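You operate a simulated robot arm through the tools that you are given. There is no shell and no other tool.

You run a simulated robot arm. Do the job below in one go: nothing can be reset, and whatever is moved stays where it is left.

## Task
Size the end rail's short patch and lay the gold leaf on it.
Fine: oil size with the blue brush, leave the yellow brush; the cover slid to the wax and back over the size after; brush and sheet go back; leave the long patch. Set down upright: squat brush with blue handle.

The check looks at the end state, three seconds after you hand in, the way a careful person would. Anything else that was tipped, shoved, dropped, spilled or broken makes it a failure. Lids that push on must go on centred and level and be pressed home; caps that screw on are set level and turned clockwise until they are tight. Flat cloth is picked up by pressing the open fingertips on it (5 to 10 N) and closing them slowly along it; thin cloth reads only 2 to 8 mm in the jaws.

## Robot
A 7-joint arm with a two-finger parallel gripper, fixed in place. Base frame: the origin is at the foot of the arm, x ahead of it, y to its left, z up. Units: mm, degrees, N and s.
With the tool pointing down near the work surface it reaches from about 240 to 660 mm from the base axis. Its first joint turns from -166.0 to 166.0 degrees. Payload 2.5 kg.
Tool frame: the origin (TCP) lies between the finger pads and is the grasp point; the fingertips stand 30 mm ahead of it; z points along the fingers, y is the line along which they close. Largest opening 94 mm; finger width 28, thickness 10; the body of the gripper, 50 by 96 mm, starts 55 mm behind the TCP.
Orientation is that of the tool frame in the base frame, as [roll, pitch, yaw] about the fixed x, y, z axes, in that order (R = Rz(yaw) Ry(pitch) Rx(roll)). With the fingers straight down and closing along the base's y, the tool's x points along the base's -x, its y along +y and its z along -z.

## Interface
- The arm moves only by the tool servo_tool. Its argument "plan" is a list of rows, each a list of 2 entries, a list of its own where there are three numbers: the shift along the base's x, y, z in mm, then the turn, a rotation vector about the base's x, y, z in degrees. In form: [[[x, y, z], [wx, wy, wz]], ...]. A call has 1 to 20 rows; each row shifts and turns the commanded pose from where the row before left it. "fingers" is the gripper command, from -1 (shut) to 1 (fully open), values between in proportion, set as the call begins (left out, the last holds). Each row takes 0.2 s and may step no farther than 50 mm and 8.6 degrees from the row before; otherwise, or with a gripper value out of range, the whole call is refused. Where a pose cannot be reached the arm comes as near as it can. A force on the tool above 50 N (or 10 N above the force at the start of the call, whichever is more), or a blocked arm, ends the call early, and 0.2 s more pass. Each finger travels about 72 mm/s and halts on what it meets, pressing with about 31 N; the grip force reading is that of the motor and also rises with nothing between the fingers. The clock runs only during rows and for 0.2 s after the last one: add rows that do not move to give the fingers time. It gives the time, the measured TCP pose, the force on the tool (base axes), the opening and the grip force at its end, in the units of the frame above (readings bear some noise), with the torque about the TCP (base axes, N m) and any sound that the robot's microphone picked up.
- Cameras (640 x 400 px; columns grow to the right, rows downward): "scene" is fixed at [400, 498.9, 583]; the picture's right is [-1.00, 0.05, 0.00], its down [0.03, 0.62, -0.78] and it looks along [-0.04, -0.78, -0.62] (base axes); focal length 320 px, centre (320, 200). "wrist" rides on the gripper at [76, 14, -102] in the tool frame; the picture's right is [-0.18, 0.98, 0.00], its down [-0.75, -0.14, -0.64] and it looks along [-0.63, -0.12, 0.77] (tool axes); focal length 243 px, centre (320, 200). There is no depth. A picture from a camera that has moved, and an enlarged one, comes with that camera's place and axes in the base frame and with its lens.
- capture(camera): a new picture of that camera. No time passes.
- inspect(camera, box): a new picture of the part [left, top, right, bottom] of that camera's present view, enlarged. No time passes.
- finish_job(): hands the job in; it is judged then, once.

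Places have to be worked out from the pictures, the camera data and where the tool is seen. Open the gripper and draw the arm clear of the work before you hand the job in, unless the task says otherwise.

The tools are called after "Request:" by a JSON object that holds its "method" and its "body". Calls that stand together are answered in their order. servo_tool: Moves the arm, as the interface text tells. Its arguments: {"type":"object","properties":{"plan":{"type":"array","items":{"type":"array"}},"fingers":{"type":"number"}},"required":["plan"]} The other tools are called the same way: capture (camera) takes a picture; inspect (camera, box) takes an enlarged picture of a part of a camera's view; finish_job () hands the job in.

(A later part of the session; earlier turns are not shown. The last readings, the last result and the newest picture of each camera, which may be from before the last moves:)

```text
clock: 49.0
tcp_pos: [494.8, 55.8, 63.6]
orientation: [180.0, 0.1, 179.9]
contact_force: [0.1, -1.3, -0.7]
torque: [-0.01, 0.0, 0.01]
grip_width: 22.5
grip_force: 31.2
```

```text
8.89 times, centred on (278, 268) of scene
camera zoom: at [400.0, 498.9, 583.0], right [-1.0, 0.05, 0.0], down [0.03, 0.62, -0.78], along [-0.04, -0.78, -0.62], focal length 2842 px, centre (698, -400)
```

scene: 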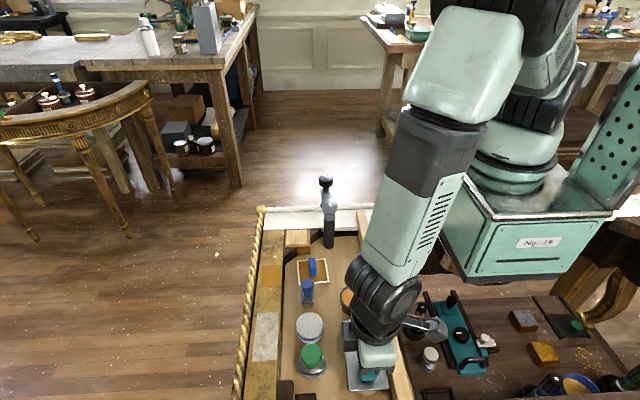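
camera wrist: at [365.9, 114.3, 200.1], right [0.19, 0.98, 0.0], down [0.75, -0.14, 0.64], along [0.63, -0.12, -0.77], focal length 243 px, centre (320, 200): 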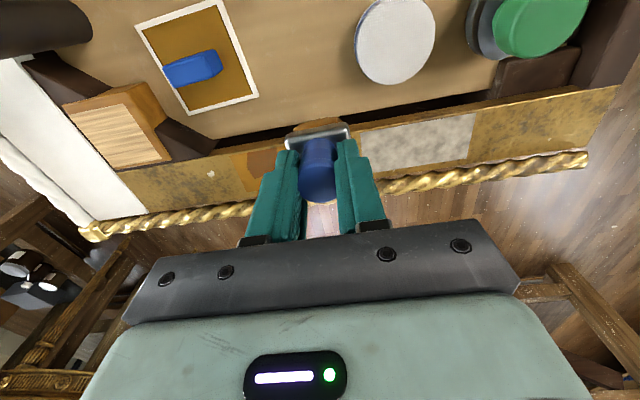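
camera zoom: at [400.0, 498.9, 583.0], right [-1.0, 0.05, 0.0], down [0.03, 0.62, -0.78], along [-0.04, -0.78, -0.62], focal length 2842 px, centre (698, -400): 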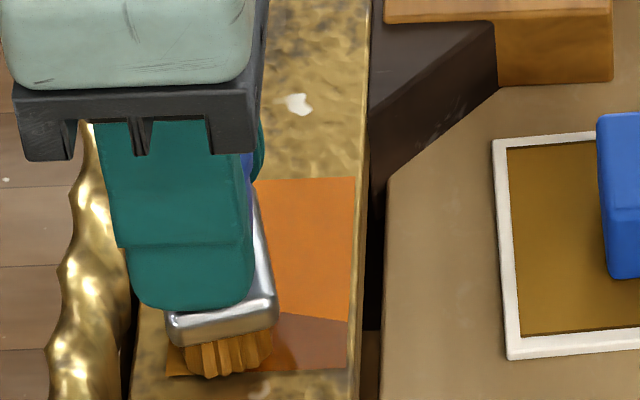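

Now the picture is clear: inner area sized, the +y end fresh, and the outer -y corner still bare. I'll lower to contact on the outer lane and stroke back toward -y.

Request:
{"method": "servo_tool", "body": {"plan": [[[-1, -1.5, -2.5], [0, 0, 0]], [[0, 0, -0.6], [0, 0, 0]], [[0, 0, 0], [0, 0, 0]]]}}

Request:
{"method": "servo_tool", "body": {"plan": [[[0, -4, -0.1], [0, 0, 0]], [[0, -4, -0.1], [0, 0, 0]], [[0, -4, -0.1], [0, 0, 0]], [[0, -4, -0.1], [0, 0, 0]], [[0, -4, -0.1], [0, 0, 0]], [[0, -4, -0.1], [0, 0, 0]], [[0, -3, -0.1], [0, 0, 0]], [[0, 0, 0], [0, 0, 0]]]}}

Request:
{"method": "inspect", "body": {"camera": "wrist", "box": [240, 80, 400, 200]}}

Request:
{"method": "inspect", "body": {"camera": "scene", "box": [255, 245, 300, 290]}}

```text
clock: 49.8
tcp_pos: [495.2, 53.3, 61.4]
orientation: [180.0, 0.1, 179.9]
contact_force: [-2.2, -1.2, 4.9]
torque: [0.01, 0.01, -0.01]
grip_width: 22.8
grip_force: 31.2
```

```text
clock: 51.6
tcp_pos: [495.5, 28.2, 60.4]
orientation: [179.9, 0.3, 179.9]
contact_force: [3.3, 8.1, 23.9]
torque: [0.24, -0.17, -0.04]
grip_width: 22.6
grip_force: 31.2
```

```text
3.33 times, centred on (320, 140) of wrist
camera zoom: at [417.8, 42.7, 162.4], right [0.19, 0.98, 0.0], down [0.75, -0.14, 0.65], along [0.63, -0.12, -0.76], focal length 809 px, centre (320, 400)
```

zoom: 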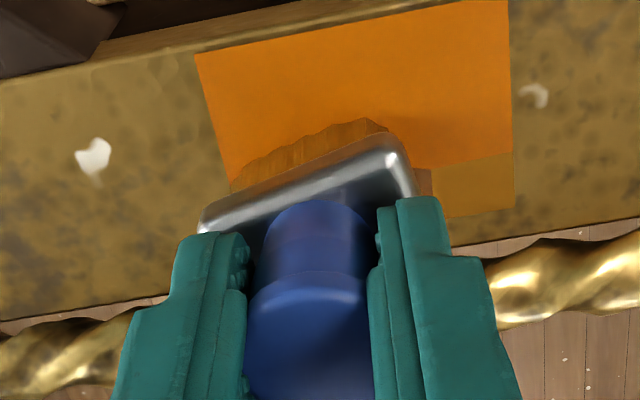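

```text
8.89 times, centred on (278, 268) of scene
camera zoom: at [400.0, 498.9, 583.0], right [-1.0, 0.05, 0.0], down [0.03, 0.62, -0.78], along [-0.04, -0.78, -0.62], focal length 2842 px, centre (698, -400)
```

zoom: 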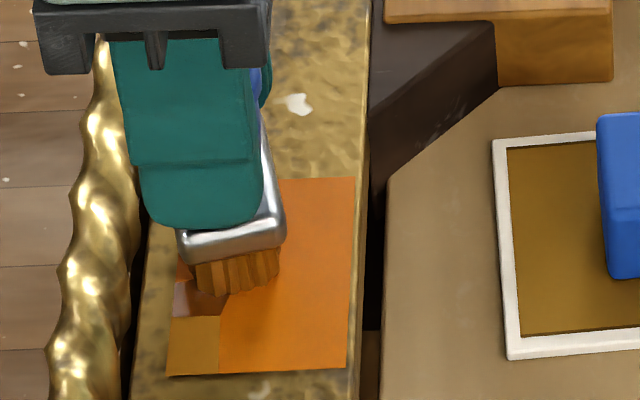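

The inner area is fully sized; only the outer +y corner still looks bare, and the outer -y corner lies under the brush. I'll work here briefly, then sweep back to the +y outer corner.

Request:
{"method": "servo_tool", "body": {"plan": [[[0, -2, 0.4], [0, 0, 0]], [[0, 4, 0], [0, 0, 0]], [[0, -4, -0.1], [0, 0, 0]], [[0, 4, -0.1], [0, 0, 0]], [[0, -4, -0.1], [0, 0, 0]], [[0, 4, 0], [0, 0, 0]], [[0, 4, -0.1], [0, 0, 0]], [[0, 4, -0.1], [0, 0, 0]], [[0, 4, -0.1], [0, 0, 0]], [[0, 4, -0.1], [0, 0, 0]], [[0, 4, -0.1], [0, 0, 0]], [[0, 4, -0.1], [0, 0, 0]], [[0, 3, 0], [0, 0, 0]], [[0, 0, 0], [0, 0, 0]]]}}

Request:
{"method": "inspect", "body": {"camera": "wrist", "box": [240, 80, 400, 200]}}

Request:
{"method": "inspect", "body": {"camera": "scene", "box": [255, 245, 300, 290]}}

```text
clock: 54.6
tcp_pos: [494.6, 56.2, 59.0]
orientation: [180.0, 0.2, 179.9]
contact_force: [-0.4, -5.7, 13.3]
torque: [-0.19, -0.05, -0.01]
grip_width: 22.5
grip_force: 31.0
```

```text
3.33 times, centred on (320, 140) of wrist
camera zoom: at [416.9, 70.3, 162.1], right [0.19, 0.98, 0.0], down [0.75, -0.14, 0.64], along [0.63, -0.12, -0.77], focal length 809 px, centre (320, 400)
```

zoom: 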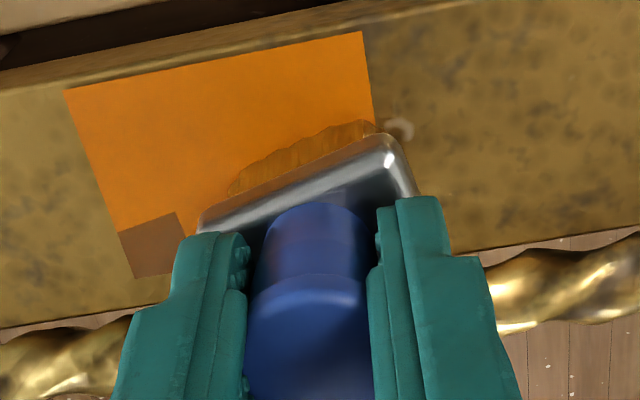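

```text
8.89 times, centred on (278, 268) of scene
camera zoom: at [400.0, 498.9, 583.0], right [-1.0, 0.05, 0.0], down [0.03, 0.62, -0.78], along [-0.04, -0.78, -0.62], focal length 2842 px, centre (698, -400)
```

zoom: 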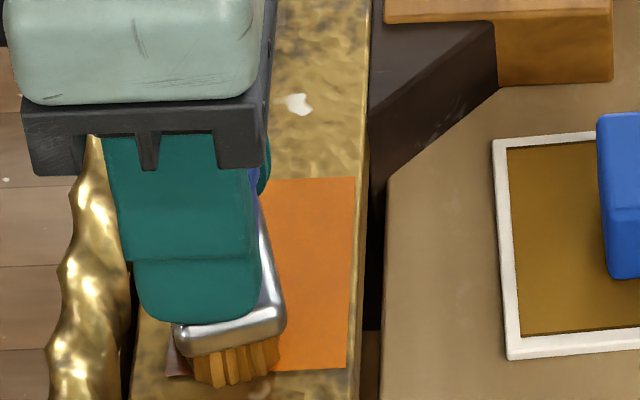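

The outer -y corner is now freshly sized. I'll give the outer +y corner a few short strokes, then lift away to look.

Request:
{"method": "servo_tool", "body": {"plan": [[[0, -4, 0], [0, 0, 0]], [[0, 4, -0.1], [0, 0, 0]], [[0, -4, -0.1], [0, 0, 0]], [[0, 4, 0], [0, 0, 0]], [[0, 0, 0], [0, 0, 0]], [[0, 0, 6], [0, 0, 0]], [[-10, 10, 12], [0, 0, 0]], [[-20, 20, 12], [0, 0, 0]], [[-20, 15, 8], [0, 0, 0]], [[0, 0, 0], [0, 0, 0]]]}}

Request:
{"method": "inspect", "body": {"camera": "scene", "box": [255, 245, 300, 290]}}

Request:
{"method": "capture", "body": {"camera": "wrist"}}

Request:
{"method": "inspect", "body": {"camera": "wrist", "box": [180, 100, 300, 190]}}

```text
clock: 56.8
tcp_pos: [443.6, 101.8, 97.8]
orientation: [-180.0, 0.2, 179.9]
contact_force: [0.0, -0.4, -0.5]
torque: [0.03, -0.02, -0.01]
grip_width: 22.7
grip_force: 31.2
```

```text
8.89 times, centred on (278, 268) of scene
camera zoom: at [400.0, 498.9, 583.0], right [-1.0, 0.05, 0.0], down [0.03, 0.62, -0.78], along [-0.04, -0.78, -0.62], focal length 2842 px, centre (698, -400)
```

zoom: 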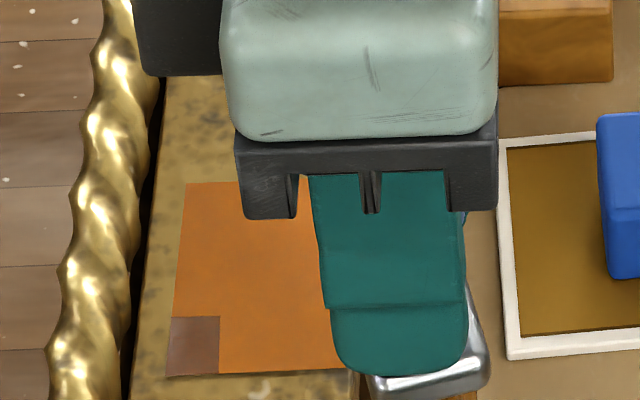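

```text
taken
camera wrist: at [366.0, 115.5, 200.2], right [0.19, 0.98, 0.0], down [0.75, -0.14, 0.64], along [0.63, -0.12, -0.77], focal length 243 px, centre (320, 200)
```

wrist: 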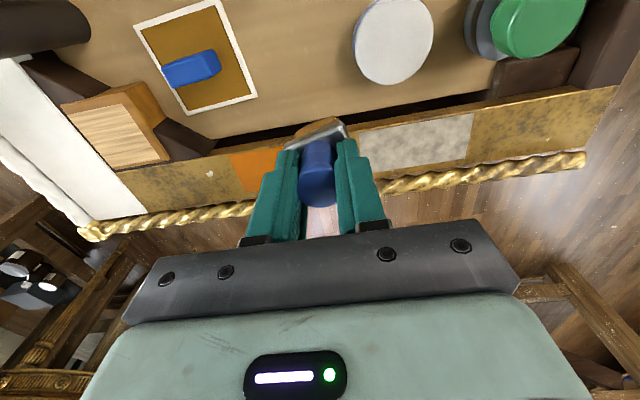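

```text
4.44 times, centred on (240, 145) of wrist
camera zoom: at [366.0, 115.5, 200.2], right [0.19, 0.98, 0.0], down [0.75, -0.14, 0.64], along [0.63, -0.12, -0.77], focal length 1078 px, centre (676, 444)
```

zoom: 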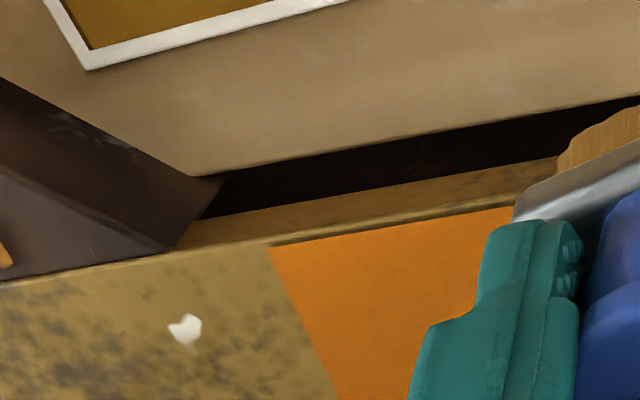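

The whole short patch is sized now (orange, with one last fresh corner). Before returning the brush, I'll look closely at how it sits in the fingers.

Request:
{"method": "inspect", "body": {"camera": "wrist", "box": [270, 100, 370, 210]}}

Request:
{"method": "inspect", "body": {"camera": "scene", "box": [275, 250, 325, 300]}}

```text
3.64 times, centred on (320, 155) of wrist
camera zoom: at [366.0, 115.5, 200.2], right [0.19, 0.98, 0.0], down [0.75, -0.14, 0.64], along [0.63, -0.12, -0.77], focal length 882 px, centre (320, 364)
```

zoom: 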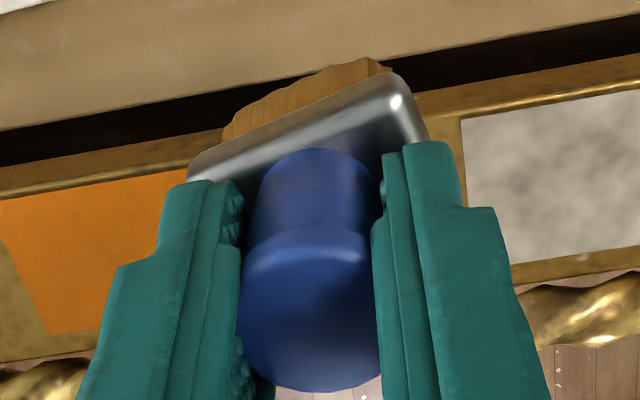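

```text
8.00 times, centred on (300, 275) of scene
camera zoom: at [400.0, 498.9, 583.0], right [-1.0, 0.05, 0.0], down [0.03, 0.62, -0.78], along [-0.04, -0.78, -0.62], focal length 2558 px, centre (480, -400)
```

zoom: 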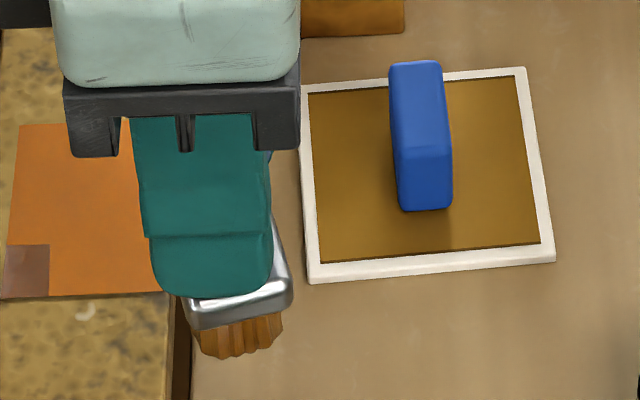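

The brush has turned about 11.5° about vertical in the grip but is centred and upright. I'll carry it back over its home spot, turning the gripper -11.5° to restore its orientation, and start down.

Request:
{"method": "servo_tool", "body": {"plan": [[[-19, -5.6, 0], [0, 0, 0]], [[-19.1, -5.7, 0], [0, 0, -6]], [[0, 0, 0], [0, 0, -5.5]], [[0, 0, -20], [0, 0, 0]], [[0, 0, -20], [0, 0, 0]], [[0, 0, -15], [0, 0, 0]], [[0, 0, -8], [0, 0, 0]], [[0, 0, 0], [0, 0, 0]]]}}

Request:
{"method": "capture", "body": {"camera": "wrist"}}

Request:
{"method": "inspect", "body": {"camera": "wrist", "box": [260, 80, 380, 200]}}

Request:
{"method": "inspect", "body": {"camera": "scene", "box": [280, 250, 340, 310]}}

```text
clock: 58.6
tcp_pos: [405.5, 90.8, 34.1]
orientation: [180.0, 0.1, 168.3]
contact_force: [-0.6, -0.7, -1.3]
torque: [-0.02, 0.02, -0.02]
grip_width: 22.6
grip_force: 30.8
```

```text
taken
camera wrist: at [333.3, 120.4, 135.7], right [0.38, 0.93, 0.0], down [0.71, -0.29, 0.64], along [0.6, -0.24, -0.77], focal length 243 px, centre (320, 200)
```

wrist: 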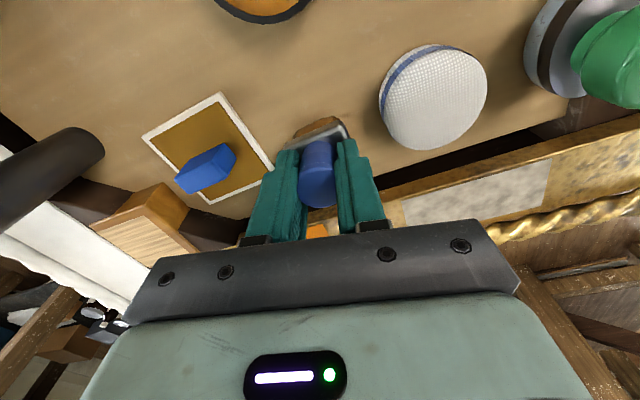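

```text
3.33 times, centred on (320, 140) of wrist
camera zoom: at [333.3, 120.4, 135.7], right [0.38, 0.93, 0.0], down [0.71, -0.29, 0.64], along [0.6, -0.24, -0.77], focal length 809 px, centre (320, 400)
```

zoom: 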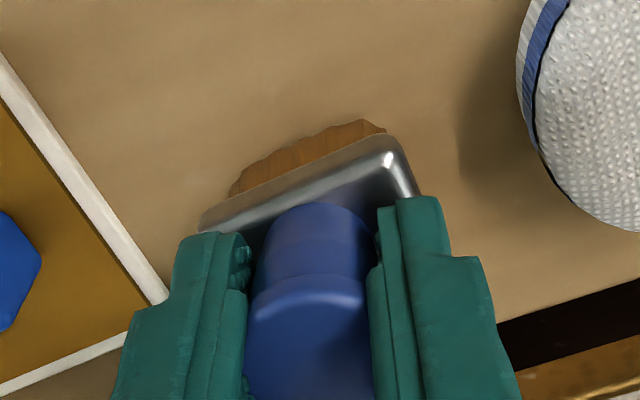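

```text
6.67 times, centred on (310, 280) of scene
camera zoom: at [400.0, 498.9, 583.0], right [-1.0, 0.05, 0.0], down [0.03, 0.62, -0.78], along [-0.04, -0.78, -0.62], focal length 2132 px, centre (387, -333)
```

zoom: 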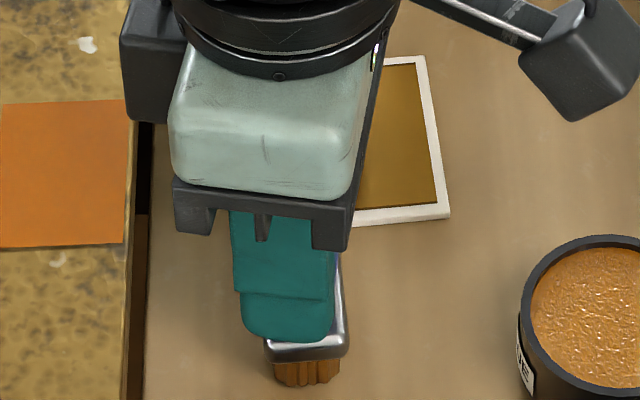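

The brush is over its home spot and parallel to how it stood. I'll trim by about 1 mm and lower toward the board, finishing on a light touch.

Request:
{"method": "servo_tool", "body": {"plan": [[[-0.8, -1.0, -3], [0, 0, 0]], [[0, 0, -2], [0, 0, 0]], [[0, 0, 0], [0, 0, 0]]]}}

Request:
{"method": "servo_tool", "body": {"plan": [[[0, 0, -1], [0, 0, 0]], [[0, 0, 0], [0, 0, 0]]]}}

```text
clock: 59.4
tcp_pos: [405.3, 89.7, 29.5]
orientation: [179.9, 0.2, 168.4]
contact_force: [-4.3, -1.0, 24.4]
torque: [-0.09, 0.17, -0.01]
grip_width: 22.8
grip_force: 31.1
```

```text
clock: 60.0
tcp_pos: [406.7, 88.5, 29.4]
orientation: [179.9, 0.2, 168.4]
contact_force: [-4.1, 0.2, 38.4]
torque: [-0.08, 0.17, 0.01]
grip_width: 22.6
grip_force: 31.0
```

It is already in firm contact at 38 N, so I'll back off 2 mm to a light touch before opening.

Request:
{"method": "servo_tool", "body": {"plan": [[[0, 0, 1.2], [0, 0, 0]], [[0, 0, 0.8], [0, 0, 0]], [[0, 0, 0], [0, 0, 0]]]}}

Request:
{"method": "inspect", "body": {"camera": "wrist", "box": [260, 80, 380, 200]}}

Request:
{"method": "inspect", "body": {"camera": "scene", "box": [280, 250, 340, 310]}}

```text
clock: 60.8
tcp_pos: [403.2, 88.2, 29.6]
orientation: [-179.9, 0.0, 168.3]
contact_force: [0.0, 0.7, -1.1]
torque: [-0.01, 0.01, 0.02]
grip_width: 22.7
grip_force: 31.0
```

```text
3.33 times, centred on (320, 140) of wrist
camera zoom: at [331.7, 118.5, 131.6], right [0.38, 0.93, 0.0], down [0.71, -0.29, 0.64], along [0.59, -0.24, -0.77], focal length 809 px, centre (320, 400)
```

zoom: 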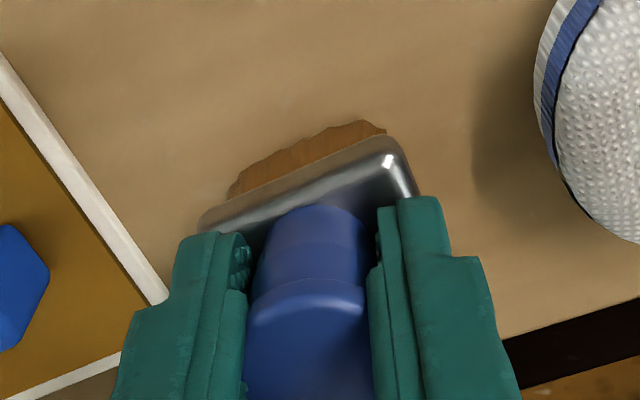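

```text
6.67 times, centred on (310, 280) of scene
camera zoom: at [400.0, 498.9, 583.0], right [-1.0, 0.05, 0.0], down [0.03, 0.62, -0.78], along [-0.04, -0.78, -0.62], focal length 2132 px, centre (387, -333)
```

zoom: 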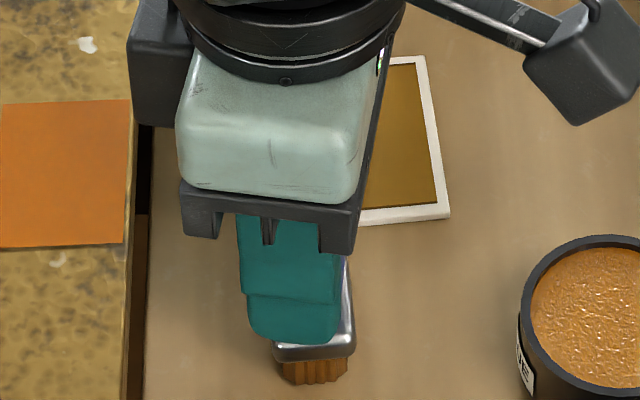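

Now it has just come off the board. I'll lower 0.6 mm to a feather touch and check.

Request:
{"method": "servo_tool", "body": {"plan": [[[0.5, 0.3, -0.6], [0, 0, 0]], [[0, 0, 0], [0, 0, 0]]]}}

```text
clock: 61.4
tcp_pos: [405.6, 90.4, 28.8]
orientation: [180.0, 0.2, 168.4]
contact_force: [0.3, -0.6, -0.4]
torque: [-0.04, -0.02, -0.02]
grip_width: 22.7
grip_force: 31.5
```

Request:
{"method": "servo_tool", "body": {"plan": [[[0, 0, -0.4], [0, 0, 0]], [[0, 0, 0], [0, 0, 0]]]}}

```text
clock: 62.0
tcp_pos: [405.3, 89.2, 29.6]
orientation: [179.9, 0.1, 168.4]
contact_force: [-0.4, 0.3, -1.0]
torque: [0.03, 0.02, -0.03]
grip_width: 22.7
grip_force: 31.1
```

Still no contact reading at the present height, so I'll go down another 0.5 mm.

Request:
{"method": "servo_tool", "body": {"plan": [[[0, 0, -0.5], [0, 0, 0]], [[0, 0, 0], [0, 0, 0]]]}}

```text
clock: 62.6
tcp_pos: [406.5, 89.3, 29.4]
orientation: [-180.0, 0.1, 168.4]
contact_force: [-1.8, 0.1, 4.2]
torque: [-0.04, 0.04, 0.02]
grip_width: 22.6
grip_force: 31.1
```

A light 4 N touch now. I'll open the fingers in two stages to release the brush standing upright.

Request:
{"method": "servo_tool", "body": {"plan": [[[0, 0, 0], [0, 0, 0]], [[0, 0, 0], [0, 0, 0]]], "fingers": -0.36}}

Request:
{"method": "servo_tool", "body": {"plan": [[[0, 0, 0], [0, 0, 0]], [[0, 0, 0], [0, 0, 0]]], "fingers": 0.064}}

Request:
{"method": "capture", "body": {"camera": "wrist"}}

Request:
{"method": "inspect", "body": {"camera": "scene", "box": [280, 250, 340, 310]}}

```text
clock: 63.2
tcp_pos: [405.3, 89.4, 29.4]
orientation: [180.0, 0.1, 168.5]
contact_force: [0.5, 2.7, 3.1]
torque: [0.04, 0.02, -0.04]
grip_width: 29.6
grip_force: 0.0
```

```text
clock: 63.8
tcp_pos: [405.6, 90.0, 28.6]
orientation: [179.9, 0.0, 168.4]
contact_force: [-0.2, 0.3, 0.7]
torque: [-0.04, 0.01, -0.01]
grip_width: 50.0
grip_force: 0.1
```

```text
taken
camera wrist: at [332.7, 118.4, 130.9], right [0.38, 0.93, 0.0], down [0.71, -0.29, 0.64], along [0.6, -0.24, -0.77], focal length 243 px, centre (320, 200)
```

wrist: 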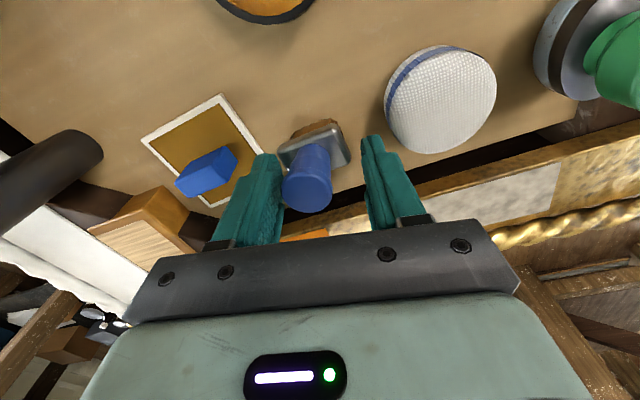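

```text
6.67 times, centred on (310, 280) of scene
camera zoom: at [400.0, 498.9, 583.0], right [-1.0, 0.05, 0.0], down [0.03, 0.62, -0.78], along [-0.04, -0.78, -0.62], focal length 2132 px, centre (387, -333)
```

zoom: 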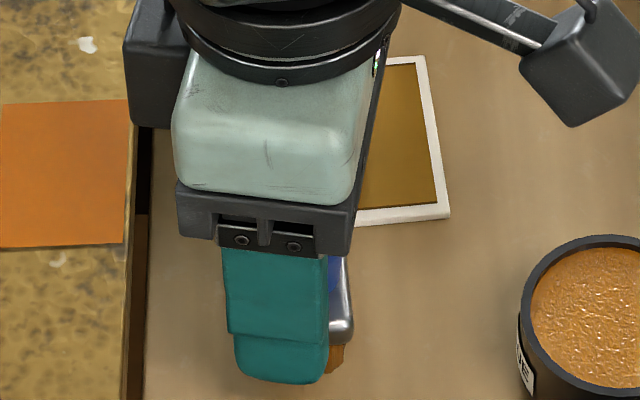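

The handle now sits nearer the left finger. I'll zoom in and check that the brush is standing upright and not leaning.

Request:
{"method": "inspect", "body": {"camera": "wrist", "box": [240, 100, 400, 230]}}

Request:
{"method": "inspect", "body": {"camera": "scene", "box": [295, 275, 330, 310]}}

```text
3.08 times, centred on (320, 165) of wrist
camera zoom: at [332.7, 118.4, 130.9], right [0.38, 0.93, 0.0], down [0.71, -0.29, 0.64], along [0.6, -0.24, -0.77], focal length 746 px, centre (320, 308)
```

zoom: 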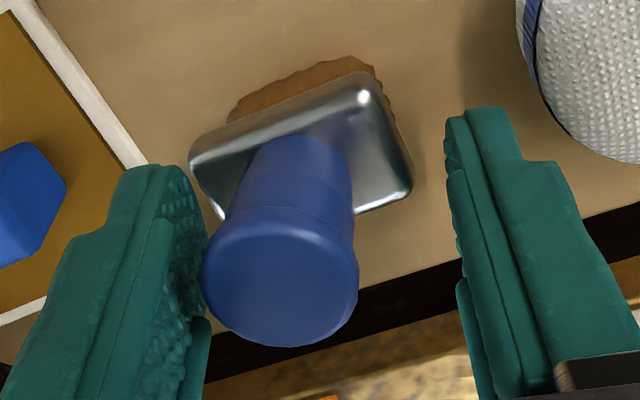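

```text
11.43 times, centred on (312, 292) of scene
camera zoom: at [400.0, 498.9, 583.0], right [-1.0, 0.05, 0.0], down [0.03, 0.62, -0.78], along [-0.04, -0.78, -0.62], focal length 3654 px, centre (406, -857)
```

zoom: 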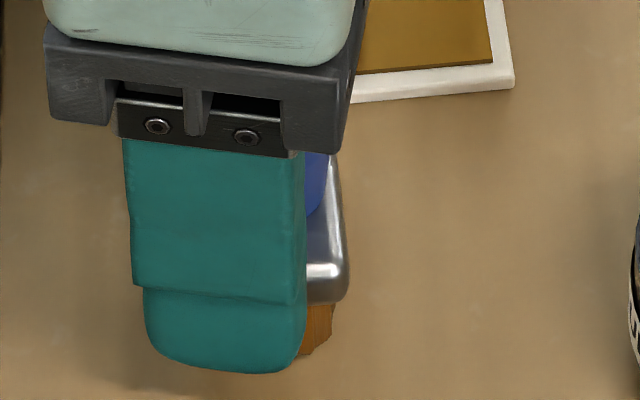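

The brush stands upright but ended about 5 mm toward -y on release. It is clear of both fingers, so I'll rise straight up and re-measure it.

Request:
{"method": "servo_tool", "body": {"plan": [[[0.5, 0, 3], [0, 0, 0]], [[0, 0, 8], [0, 0, 0]], [[0, 0, 15], [0, 0, 0]], [[0, 0, 25], [0, 0, 0]], [[0, 0, 25], [0, 0, 0]], [[0, 0, 25], [0, 0, 6]], [[-1, 1, 0], [0, 0, 5.5]], [[0, 0, 0], [0, 0, 0]]]}}

Request:
{"method": "capture", "body": {"camera": "wrist"}}

Request:
{"method": "inspect", "body": {"camera": "wrist", "box": [240, 60, 400, 160]}}

Request:
{"method": "inspect", "body": {"camera": "scene", "box": [280, 250, 340, 310]}}

```text
clock: 65.6
tcp_pos: [406.6, 90.4, 130.9]
orientation: [-180.0, 0.1, -180.0]
contact_force: [0.1, -0.2, -0.3]
torque: [0.0, 0.03, 0.0]
grip_width: 50.1
grip_force: 0.1
```

```text
taken
camera wrist: at [328.6, 103.8, 233.7], right [0.18, 0.98, 0.0], down [0.75, -0.14, 0.64], along [0.63, -0.12, -0.77], focal length 243 px, centre (320, 200)
```

wrist: 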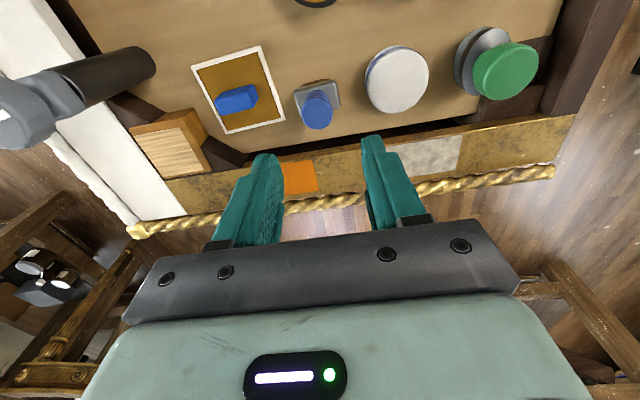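

```text
4.00 times, centred on (320, 110) of wrist
camera zoom: at [328.6, 103.8, 233.7], right [0.18, 0.98, 0.0], down [0.75, -0.14, 0.64], along [0.63, -0.12, -0.77], focal length 970 px, centre (320, 560)
```

zoom: 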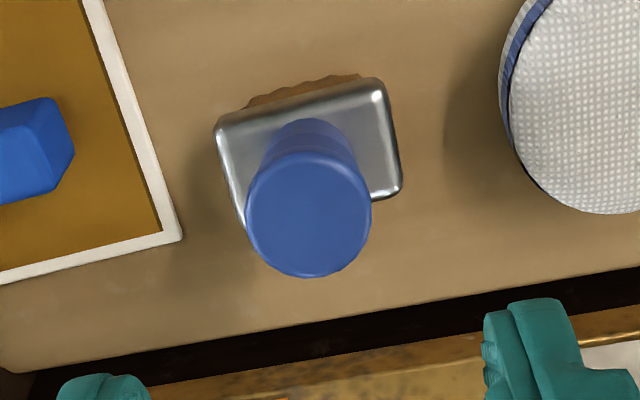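

```text
6.67 times, centred on (310, 280) of scene
camera zoom: at [400.0, 498.9, 583.0], right [-1.0, 0.05, 0.0], down [0.03, 0.62, -0.78], along [-0.04, -0.78, -0.62], focal length 2132 px, centre (387, -333)
```

zoom: 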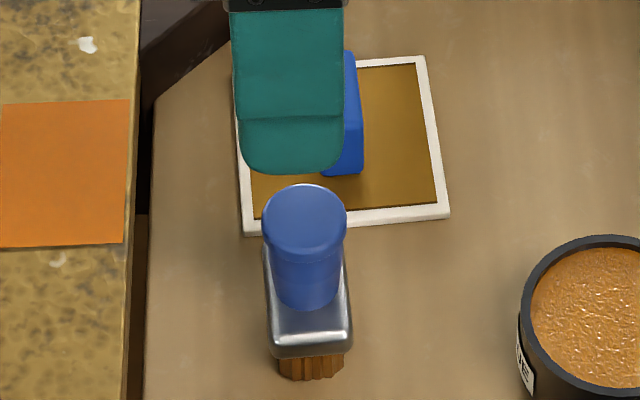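

The brush stands upright within about 3 mm of its original spot, and the patch is evenly sized and tacky-looking. While the tack is good I'll do the leaf next, moving above the sheet's blue tab to measure it.

Request:
{"method": "servo_tool", "body": {"plan": [[[-4, -20, 5], [0, 0, 0]], [[-4, -20, 5], [0, 0, 0]], [[-4, -20, 0], [0, 0, 0]], [[-3, -20, 0], [0, 0, 0]], [[0, 0, 0], [0, 0, 0]]]}}

Request:
{"method": "capture", "body": {"camera": "wrist"}}

Request:
{"method": "inspect", "body": {"camera": "wrist", "box": [240, 50, 400, 160]}}

Request:
{"method": "inspect", "body": {"camera": "scene", "box": [255, 220, 345, 290]}}

```text
clock: 66.8
tcp_pos: [390.3, 8.9, 141.1]
orientation: [180.0, 0.1, 179.9]
contact_force: [0.7, 0.1, -0.6]
torque: [-0.05, -0.01, -0.01]
grip_width: 49.8
grip_force: 0.0
```

```text
taken
camera wrist: at [313.2, 23.9, 242.7], right [0.19, 0.98, 0.0], down [0.75, -0.14, 0.64], along [0.63, -0.12, -0.77], focal length 243 px, centre (320, 200)
```

wrist: 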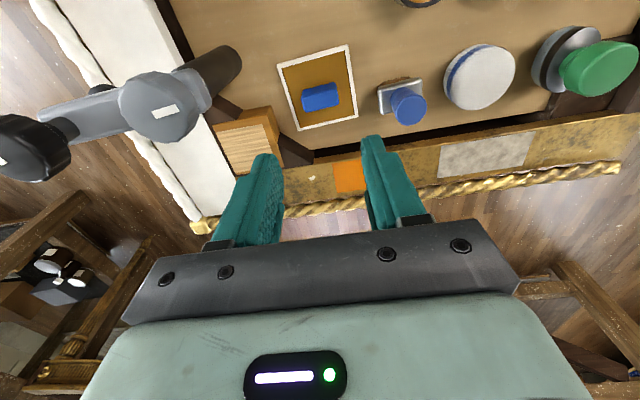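

```text
3.64 times, centred on (320, 105) of wrist
camera zoom: at [313.2, 23.9, 242.7], right [0.19, 0.98, 0.0], down [0.75, -0.14, 0.64], along [0.63, -0.12, -0.77], focal length 882 px, centre (320, 546)
```

zoom: 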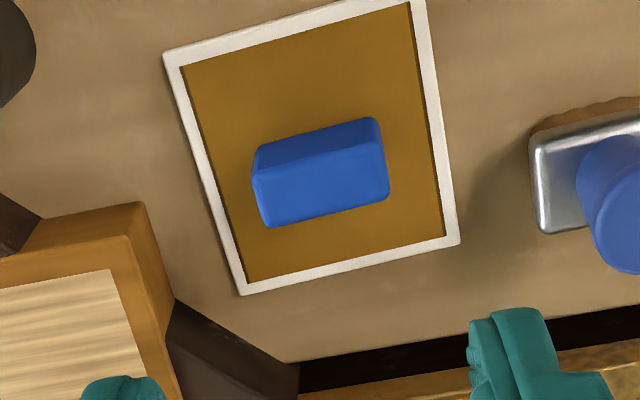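

```text
5.71 times, centred on (300, 255) of scene
camera zoom: at [400.0, 498.9, 583.0], right [-1.0, 0.05, 0.0], down [0.03, 0.62, -0.78], along [-0.04, -0.78, -0.62], focal length 1827 px, centre (434, -114)
```

zoom: 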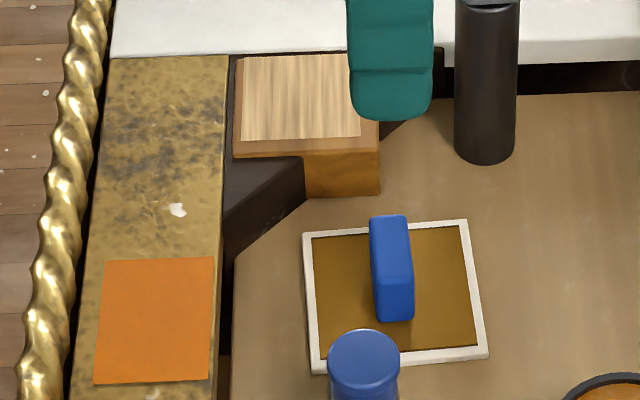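

The tab is about 15.5 × 35 mm, top at z≈-7, centred at (391.7, 9.9) and turned +3°. I'll zoom on the patch from here to pin down the rail height and the patch corners more precisely.

Request:
{"method": "inspect", "body": {"camera": "wrist", "box": [280, 140, 400, 215]}}

Request:
{"method": "inspect", "body": {"camera": "scene", "box": [255, 250, 305, 300]}}

```text
5.33 times, centred on (340, 178) of wrist
camera zoom: at [313.2, 23.9, 242.7], right [0.19, 0.98, 0.0], down [0.75, -0.14, 0.64], along [0.63, -0.12, -0.77], focal length 1294 px, centre (213, 320)
```

zoom: 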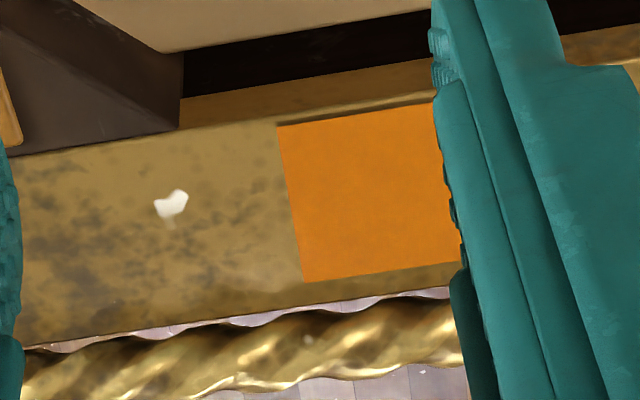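

```text
8.00 times, centred on (280, 275) of scene
camera zoom: at [400.0, 498.9, 583.0], right [-1.0, 0.05, 0.0], down [0.03, 0.62, -0.78], along [-0.04, -0.78, -0.62], focal length 2558 px, centre (640, -400)
```

zoom: 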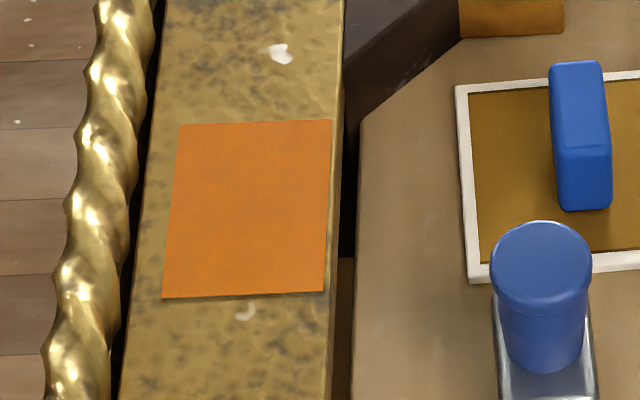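

The patch is fully and evenly sized, spanning about x 463–507, y 10–70, with the rail near z≈0–2. I'll rotate +3.2° to match the tab, centre over it and go down part way to check alignment.

Request:
{"method": "servo_tool", "body": {"plan": [[[2.3, 0, 0], [0, 0, 3.2]], [[0, 0, -25], [0, 0, 0]], [[0, 0, -25], [0, 0, 0]], [[0, 0, -25], [0, 0, 0]], [[0, 0, -20], [0, 0, 0]], [[0, 0, -15], [0, 0, 0]], [[0, 0, -8], [0, 0, 0]], [[0, 0, 0], [0, 0, 0]]]}}

Request:
{"method": "capture", "body": {"camera": "wrist"}}

Request:
{"method": "inspect", "body": {"camera": "wrist", "box": [230, 90, 410, 230]}}

Request:
{"method": "inspect", "body": {"camera": "scene", "box": [270, 220, 350, 300]}}

```text
clock: 68.6
tcp_pos: [392.8, 10.4, 20.0]
orientation: [-179.9, 0.0, -176.9]
contact_force: [-0.1, 0.7, -0.2]
torque: [0.01, -0.03, 0.01]
grip_width: 50.2
grip_force: 0.1
```

```text
taken
camera wrist: at [315.3, 20.4, 122.6], right [0.13, 0.99, 0.0], down [0.76, -0.1, 0.64], along [0.64, -0.08, -0.77], focal length 243 px, centre (320, 200)
```

wrist: 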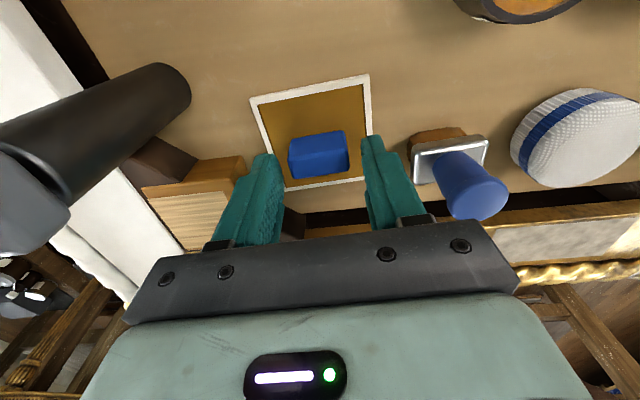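

```text
2.86 times, centred on (320, 160) of wrist
camera zoom: at [315.3, 20.4, 122.6], right [0.13, 0.99, 0.0], down [0.76, -0.1, 0.64], along [0.64, -0.08, -0.77], focal length 693 px, centre (320, 314)
```

zoom: 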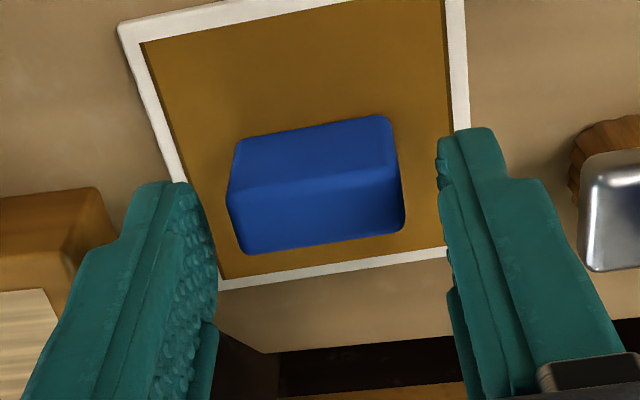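

```text
5.00 times, centred on (310, 260) of scene
camera zoom: at [400.0, 498.9, 583.0], right [-1.0, 0.05, 0.0], down [0.03, 0.62, -0.78], along [-0.04, -0.78, -0.62], focal length 1599 px, centre (370, -100)
```

zoom: 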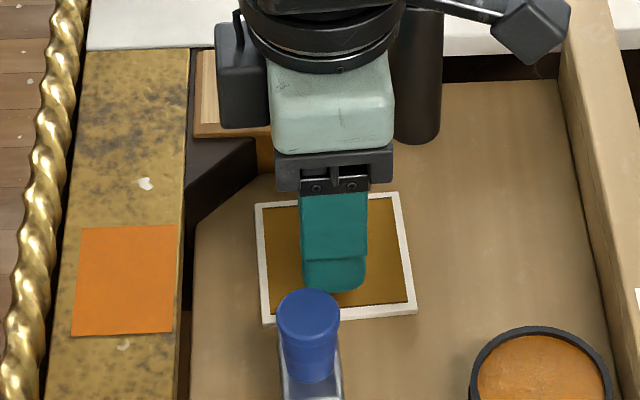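

The tab is aligned in yaw, and centred to within 1 mm between the fingers. I'll trim by (0.8, -0.8) and lower 11 mm so the tips stop well above the sheet, then close.

Request:
{"method": "servo_tool", "body": {"plan": [[[0.8, -0.8, -5], [0, 0, 0.3]], [[0, 0, -4], [0, 0, 0]], [[0, 0, -2], [0, 0, 0]], [[0, 0, 0], [0, 0, 0]]]}}

Request:
{"method": "servo_tool", "body": {"plan": [[[0, 0, 0], [0, 0, 0]], [[0, 0, 0], [0, 0, 0]], [[0, 0, 0], [0, 0, 0]]], "fingers": -1}}

Request:
{"method": "capture", "body": {"camera": "wrist"}}

Request:
{"method": "inspect", "body": {"camera": "wrist", "box": [230, 60, 410, 230]}}

```text
clock: 69.6
tcp_pos: [393.1, 9.2, 10.7]
orientation: [-179.9, 0.2, -176.5]
contact_force: [-0.6, -0.5, 0.7]
torque: [0.0, 0.02, 0.01]
grip_width: 50.3
grip_force: 0.1
```

```text
clock: 70.4
tcp_pos: [392.5, 11.0, 10.5]
orientation: [179.9, 0.1, -176.6]
contact_force: [1.0, -0.3, 0.2]
torque: [-0.01, -0.01, -0.03]
grip_width: 34.4
grip_force: 30.4
```

```text
taken
camera wrist: at [315.3, 19.4, 112.4], right [0.13, 0.99, 0.0], down [0.76, -0.1, 0.64], along [0.64, -0.08, -0.77], focal length 243 px, centre (320, 200)
```

wrist: 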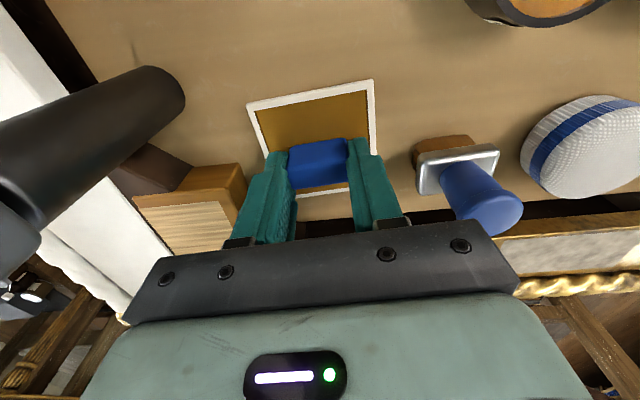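

```text
2.35 times, centred on (320, 145) of wrist
camera zoom: at [315.3, 19.4, 112.4], right [0.13, 0.99, 0.0], down [0.76, -0.1, 0.64], along [0.64, -0.08, -0.77], focal length 571 px, centre (320, 329)
```

zoom: 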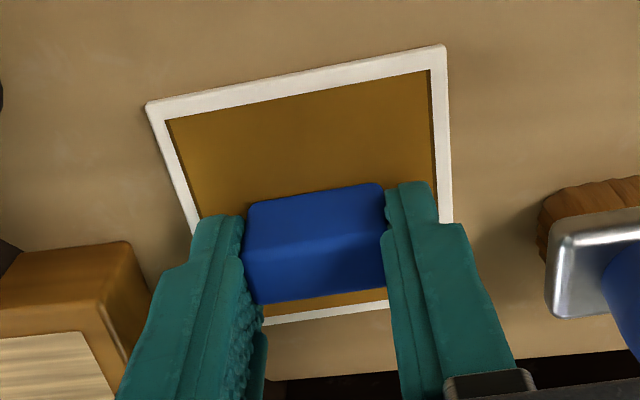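

The tab is gripped at 34.4 mm; sheet home pose is TCP ≈(392.2, 10.0, 10.0), yaw +3.5°. I'll lift a little and confirm the sheet comes up level.

Request:
{"method": "servo_tool", "body": {"plan": [[[0, 0, 2], [0, 0, 0]], [[0, 0, 6], [0, 0, 0]], [[0, 0, 12], [0, 0, 0]], [[0, 0, 20], [0, 0, 0]], [[0, 0, 20], [0, 0, 0]], [[0, 0, 0], [0, 0, 0]]]}}

Request:
{"method": "capture", "body": {"camera": "wrist"}}

Request:
{"method": "inspect", "body": {"camera": "wrist", "box": [230, 60, 410, 230]}}

Request:
{"method": "inspect", "body": {"camera": "scene", "box": [260, 200, 360, 300]}}

```text
clock: 71.8
tcp_pos: [391.7, 8.9, 70.8]
orientation: [179.9, 0.0, -176.7]
contact_force: [0.3, -0.3, -0.7]
torque: [-0.03, -0.02, -0.04]
grip_width: 34.4
grip_force: 31.0
```

```text
taken
camera wrist: at [314.3, 17.8, 172.6], right [0.13, 0.99, 0.0], down [0.76, -0.1, 0.64], along [0.64, -0.08, -0.77], focal length 243 px, centre (320, 200)
```

wrist: 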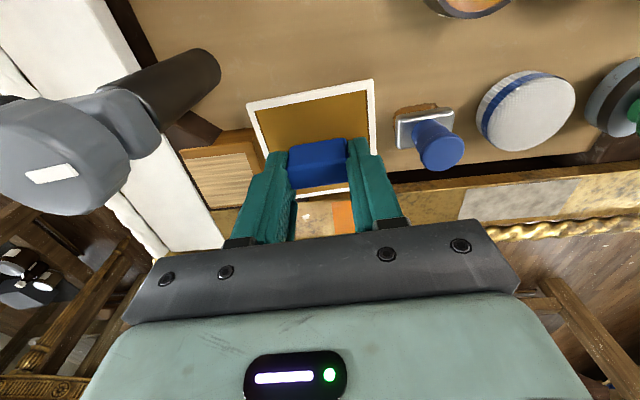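

```text
2.35 times, centred on (320, 145) of wrist
camera zoom: at [314.3, 17.8, 172.6], right [0.13, 0.99, 0.0], down [0.76, -0.1, 0.64], along [0.64, -0.08, -0.77], focal length 571 px, centre (320, 329)
```

zoom: 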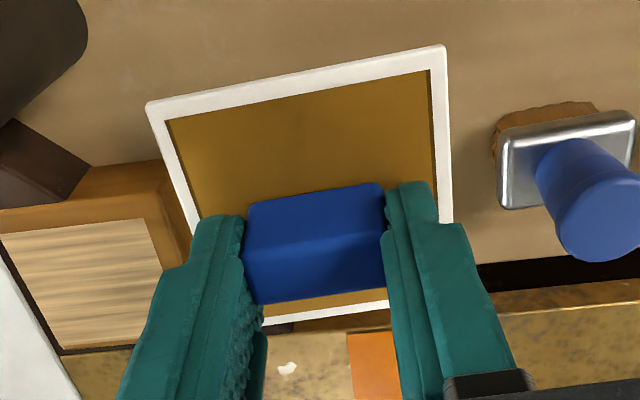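

```text
4.00 times, centred on (310, 250) of scene
camera zoom: at [400.0, 498.9, 583.0], right [-1.0, 0.05, 0.0], down [0.03, 0.62, -0.78], along [-0.04, -0.78, -0.62], focal length 1279 px, centre (360, 0)
```

zoom: 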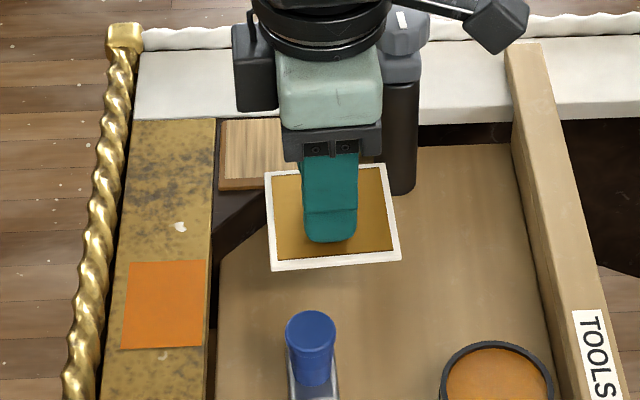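

The sheet lifts level with no slip in the grip. I'll raise it a bit more, carry it over the patch (sheet centre aimed at (481, 40)) and take out the 3.5° turn.

Request:
{"method": "servo_tool", "body": {"plan": [[[0, 0, 12], [0, 0, 0]], [[22.8, 7.9, 0], [0, 0, 0]], [[22.8, 7.9, 0], [0, 0, -3.5]], [[22.8, 7.9, 0], [0, 0, 0]], [[22.7, 7.9, 0], [0, 0, 0]], [[0, 0, 0], [0, 0, 0]], [[0, 0, -15], [0, 0, 0]], [[0, 0, 0], [0, 0, 0]], [[0, 0, 0], [0, 0, 0]]]}}

Request:
{"method": "capture", "body": {"camera": "wrist"}}

Request:
{"method": "inspect", "body": {"camera": "wrist", "box": [230, 60, 410, 230]}}

Request:
{"method": "inspect", "body": {"camera": "scene", "box": [235, 220, 325, 310]}}

```text
clock: 73.8
tcp_pos: [484.0, 40.9, 66.4]
orientation: [179.9, 0.1, 179.9]
contact_force: [-0.1, -0.1, -0.2]
torque: [0.01, 0.01, 0.0]
grip_width: 34.5
grip_force: 31.4
```

```text
taken
camera wrist: at [407.1, 55.3, 169.0], right [0.19, 0.98, 0.0], down [0.75, -0.14, 0.64], along [0.63, -0.12, -0.77], focal length 243 px, centre (320, 200)
```

wrist: 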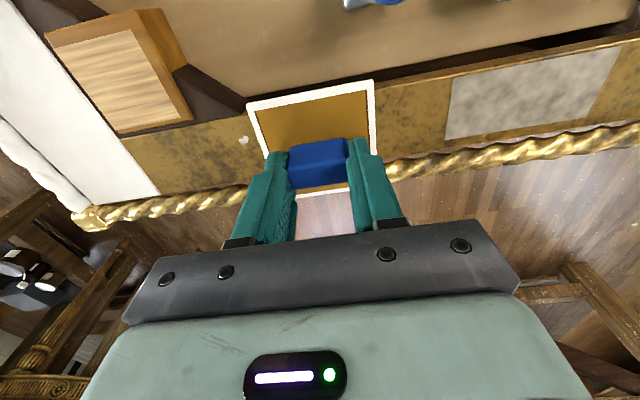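

```text
2.35 times, centred on (320, 145) of wrist
camera zoom: at [407.1, 55.3, 169.0], right [0.19, 0.98, 0.0], down [0.75, -0.14, 0.64], along [0.63, -0.12, -0.77], focal length 571 px, centre (320, 329)
```

zoom: 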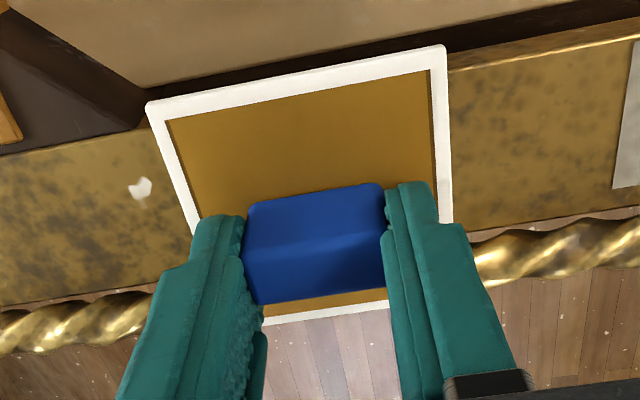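

```text
4.44 times, centred on (280, 265) of scene
camera zoom: at [400.0, 498.9, 583.0], right [-1.0, 0.05, 0.0], down [0.03, 0.62, -0.78], along [-0.04, -0.78, -0.62], focal length 1421 px, centre (498, -89)
```

zoom: 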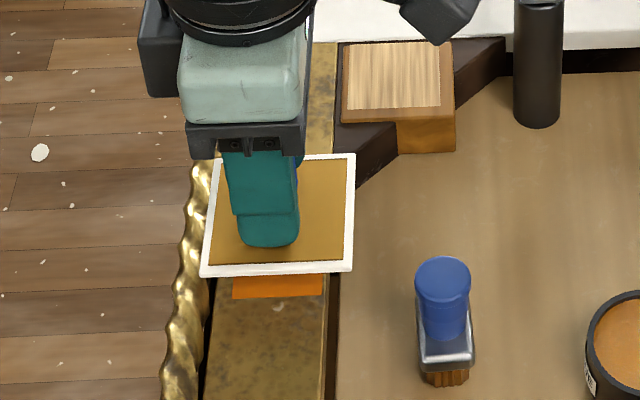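

The sheet is square to the rail, but its centre is at (481.7, 41.2), about 1 mm too far +y and +x. I'll trim (-1, -1.1) and lower to just above the rail.

Request:
{"method": "servo_tool", "body": {"plan": [[[-1, -1.1, -6], [0, 0, 0]], [[0, 0, -7], [0, 0, 0]], [[0, 0, -5], [0, 0, 0]], [[0, 0, -2], [0, 0, 0]], [[0, 0, 0], [0, 0, 0]]]}}

Request:
{"method": "capture", "body": {"camera": "wrist"}}

Request:
{"method": "inspect", "body": {"camera": "wrist", "box": [230, 60, 410, 230]}}

Request:
{"method": "inspect", "body": {"camera": "scene", "box": [245, 240, 315, 310]}}

```text
clock: 75.0
tcp_pos: [483.4, 41.0, 47.0]
orientation: [-179.9, 0.1, -180.0]
contact_force: [0.2, 0.4, 0.2]
torque: [-0.01, 0.0, 0.02]
grip_width: 34.3
grip_force: 31.0
```

```text
taken
camera wrist: at [405.8, 54.9, 149.2], right [0.19, 0.98, 0.0], down [0.75, -0.14, 0.64], along [0.63, -0.12, -0.77], focal length 243 px, centre (320, 200)
```

wrist: 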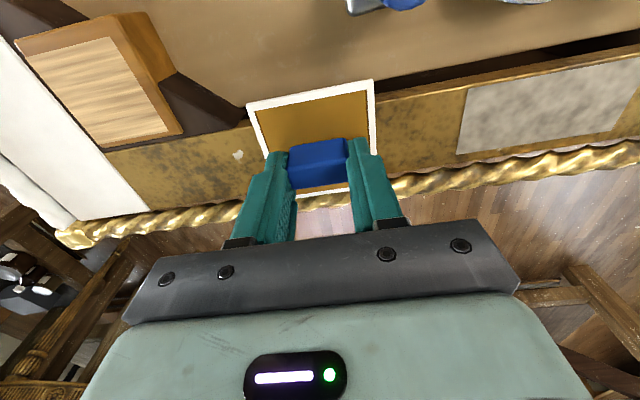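

```text
2.35 times, centred on (320, 145) of wrist
camera zoom: at [405.8, 54.9, 149.2], right [0.19, 0.98, 0.0], down [0.75, -0.14, 0.64], along [0.63, -0.12, -0.77], focal length 571 px, centre (320, 329)
```

zoom: 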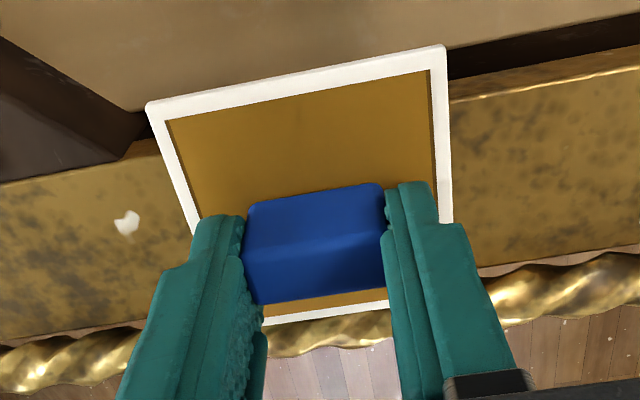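

```text
5.71 times, centred on (280, 275) of scene
camera zoom: at [400.0, 498.9, 583.0], right [-1.0, 0.05, 0.0], down [0.03, 0.62, -0.78], along [-0.04, -0.78, -0.62], focal length 1827 px, centre (549, -229)
```

zoom: 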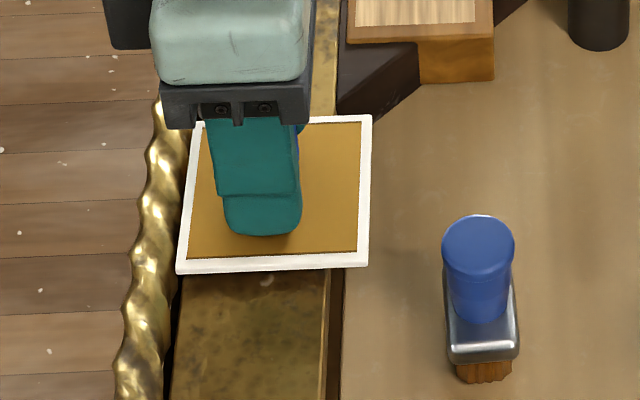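

Using the chip on the rail as a common reference, the sheet is centred on the patch to within half a millimetre and square to it. I'll lower in small steps until it touches.

Request:
{"method": "servo_tool", "body": {"plan": [[[0, 0, -2], [0, 0, 0]], [[0, 0, -1], [0, 0, 0]], [[0, 0, 0], [0, 0, 0]]]}}

Request:
{"method": "servo_tool", "body": {"plan": [[[0, 0, -1], [0, 0, 0]], [[0, 0, 0], [0, 0, 0]]]}}

Request:
{"method": "servo_tool", "body": {"plan": [[[0, 0, -1], [0, 0, 0]], [[0, 0, 0], [0, 0, 0]]]}}

```text
clock: 75.8
tcp_pos: [483.6, 40.4, 43.9]
orientation: [180.0, 0.1, 179.9]
contact_force: [-0.9, 0.0, -0.3]
torque: [-0.01, -0.02, 0.0]
grip_width: 34.6
grip_force: 30.6
```

```text
clock: 76.4
tcp_pos: [482.1, 40.4, 43.9]
orientation: [-180.0, 0.1, 180.0]
contact_force: [-2.0, -0.8, 0.1]
torque: [0.0, 0.08, 0.02]
grip_width: 34.6
grip_force: 31.2
```

```text
clock: 77.0
tcp_pos: [482.3, 39.9, 42.6]
orientation: [180.0, 0.1, 179.9]
contact_force: [-3.2, 0.9, 0.9]
torque: [0.0, 0.05, 0.03]
grip_width: 34.2
grip_force: 31.4
```

A small side force (-3 N in x) appears as I lower, which suggests the sheet's outer edge is brushing the rope moulding. I'll look before going on.

Request:
{"method": "inspect", "body": {"camera": "scene", "box": [255, 245, 305, 295]}}

Request:
{"method": "inspect", "body": {"camera": "wrist", "box": [280, 120, 380, 220]}}

```text
8.00 times, centred on (280, 270) of scene
camera zoom: at [400.0, 498.9, 583.0], right [-1.0, 0.05, 0.0], down [0.03, 0.62, -0.78], along [-0.04, -0.78, -0.62], focal length 2558 px, centre (640, -360)
```

zoom: 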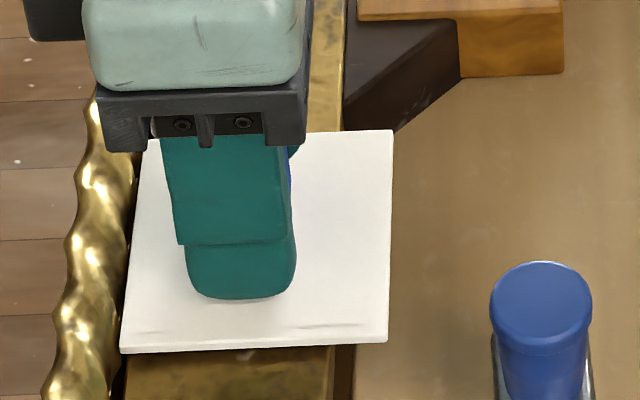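

```text
4.00 times, centred on (330, 170) of wrist
camera zoom: at [406.1, 54.7, 144.9], right [0.19, 0.98, 0.0], down [0.75, -0.14, 0.64], along [0.63, -0.12, -0.77], focal length 970 px, centre (280, 320)
```

zoom: 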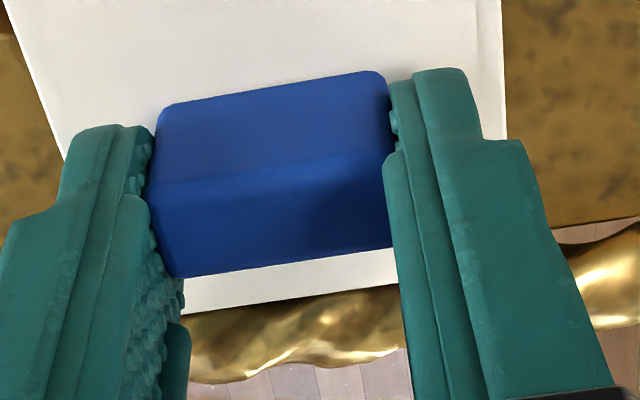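

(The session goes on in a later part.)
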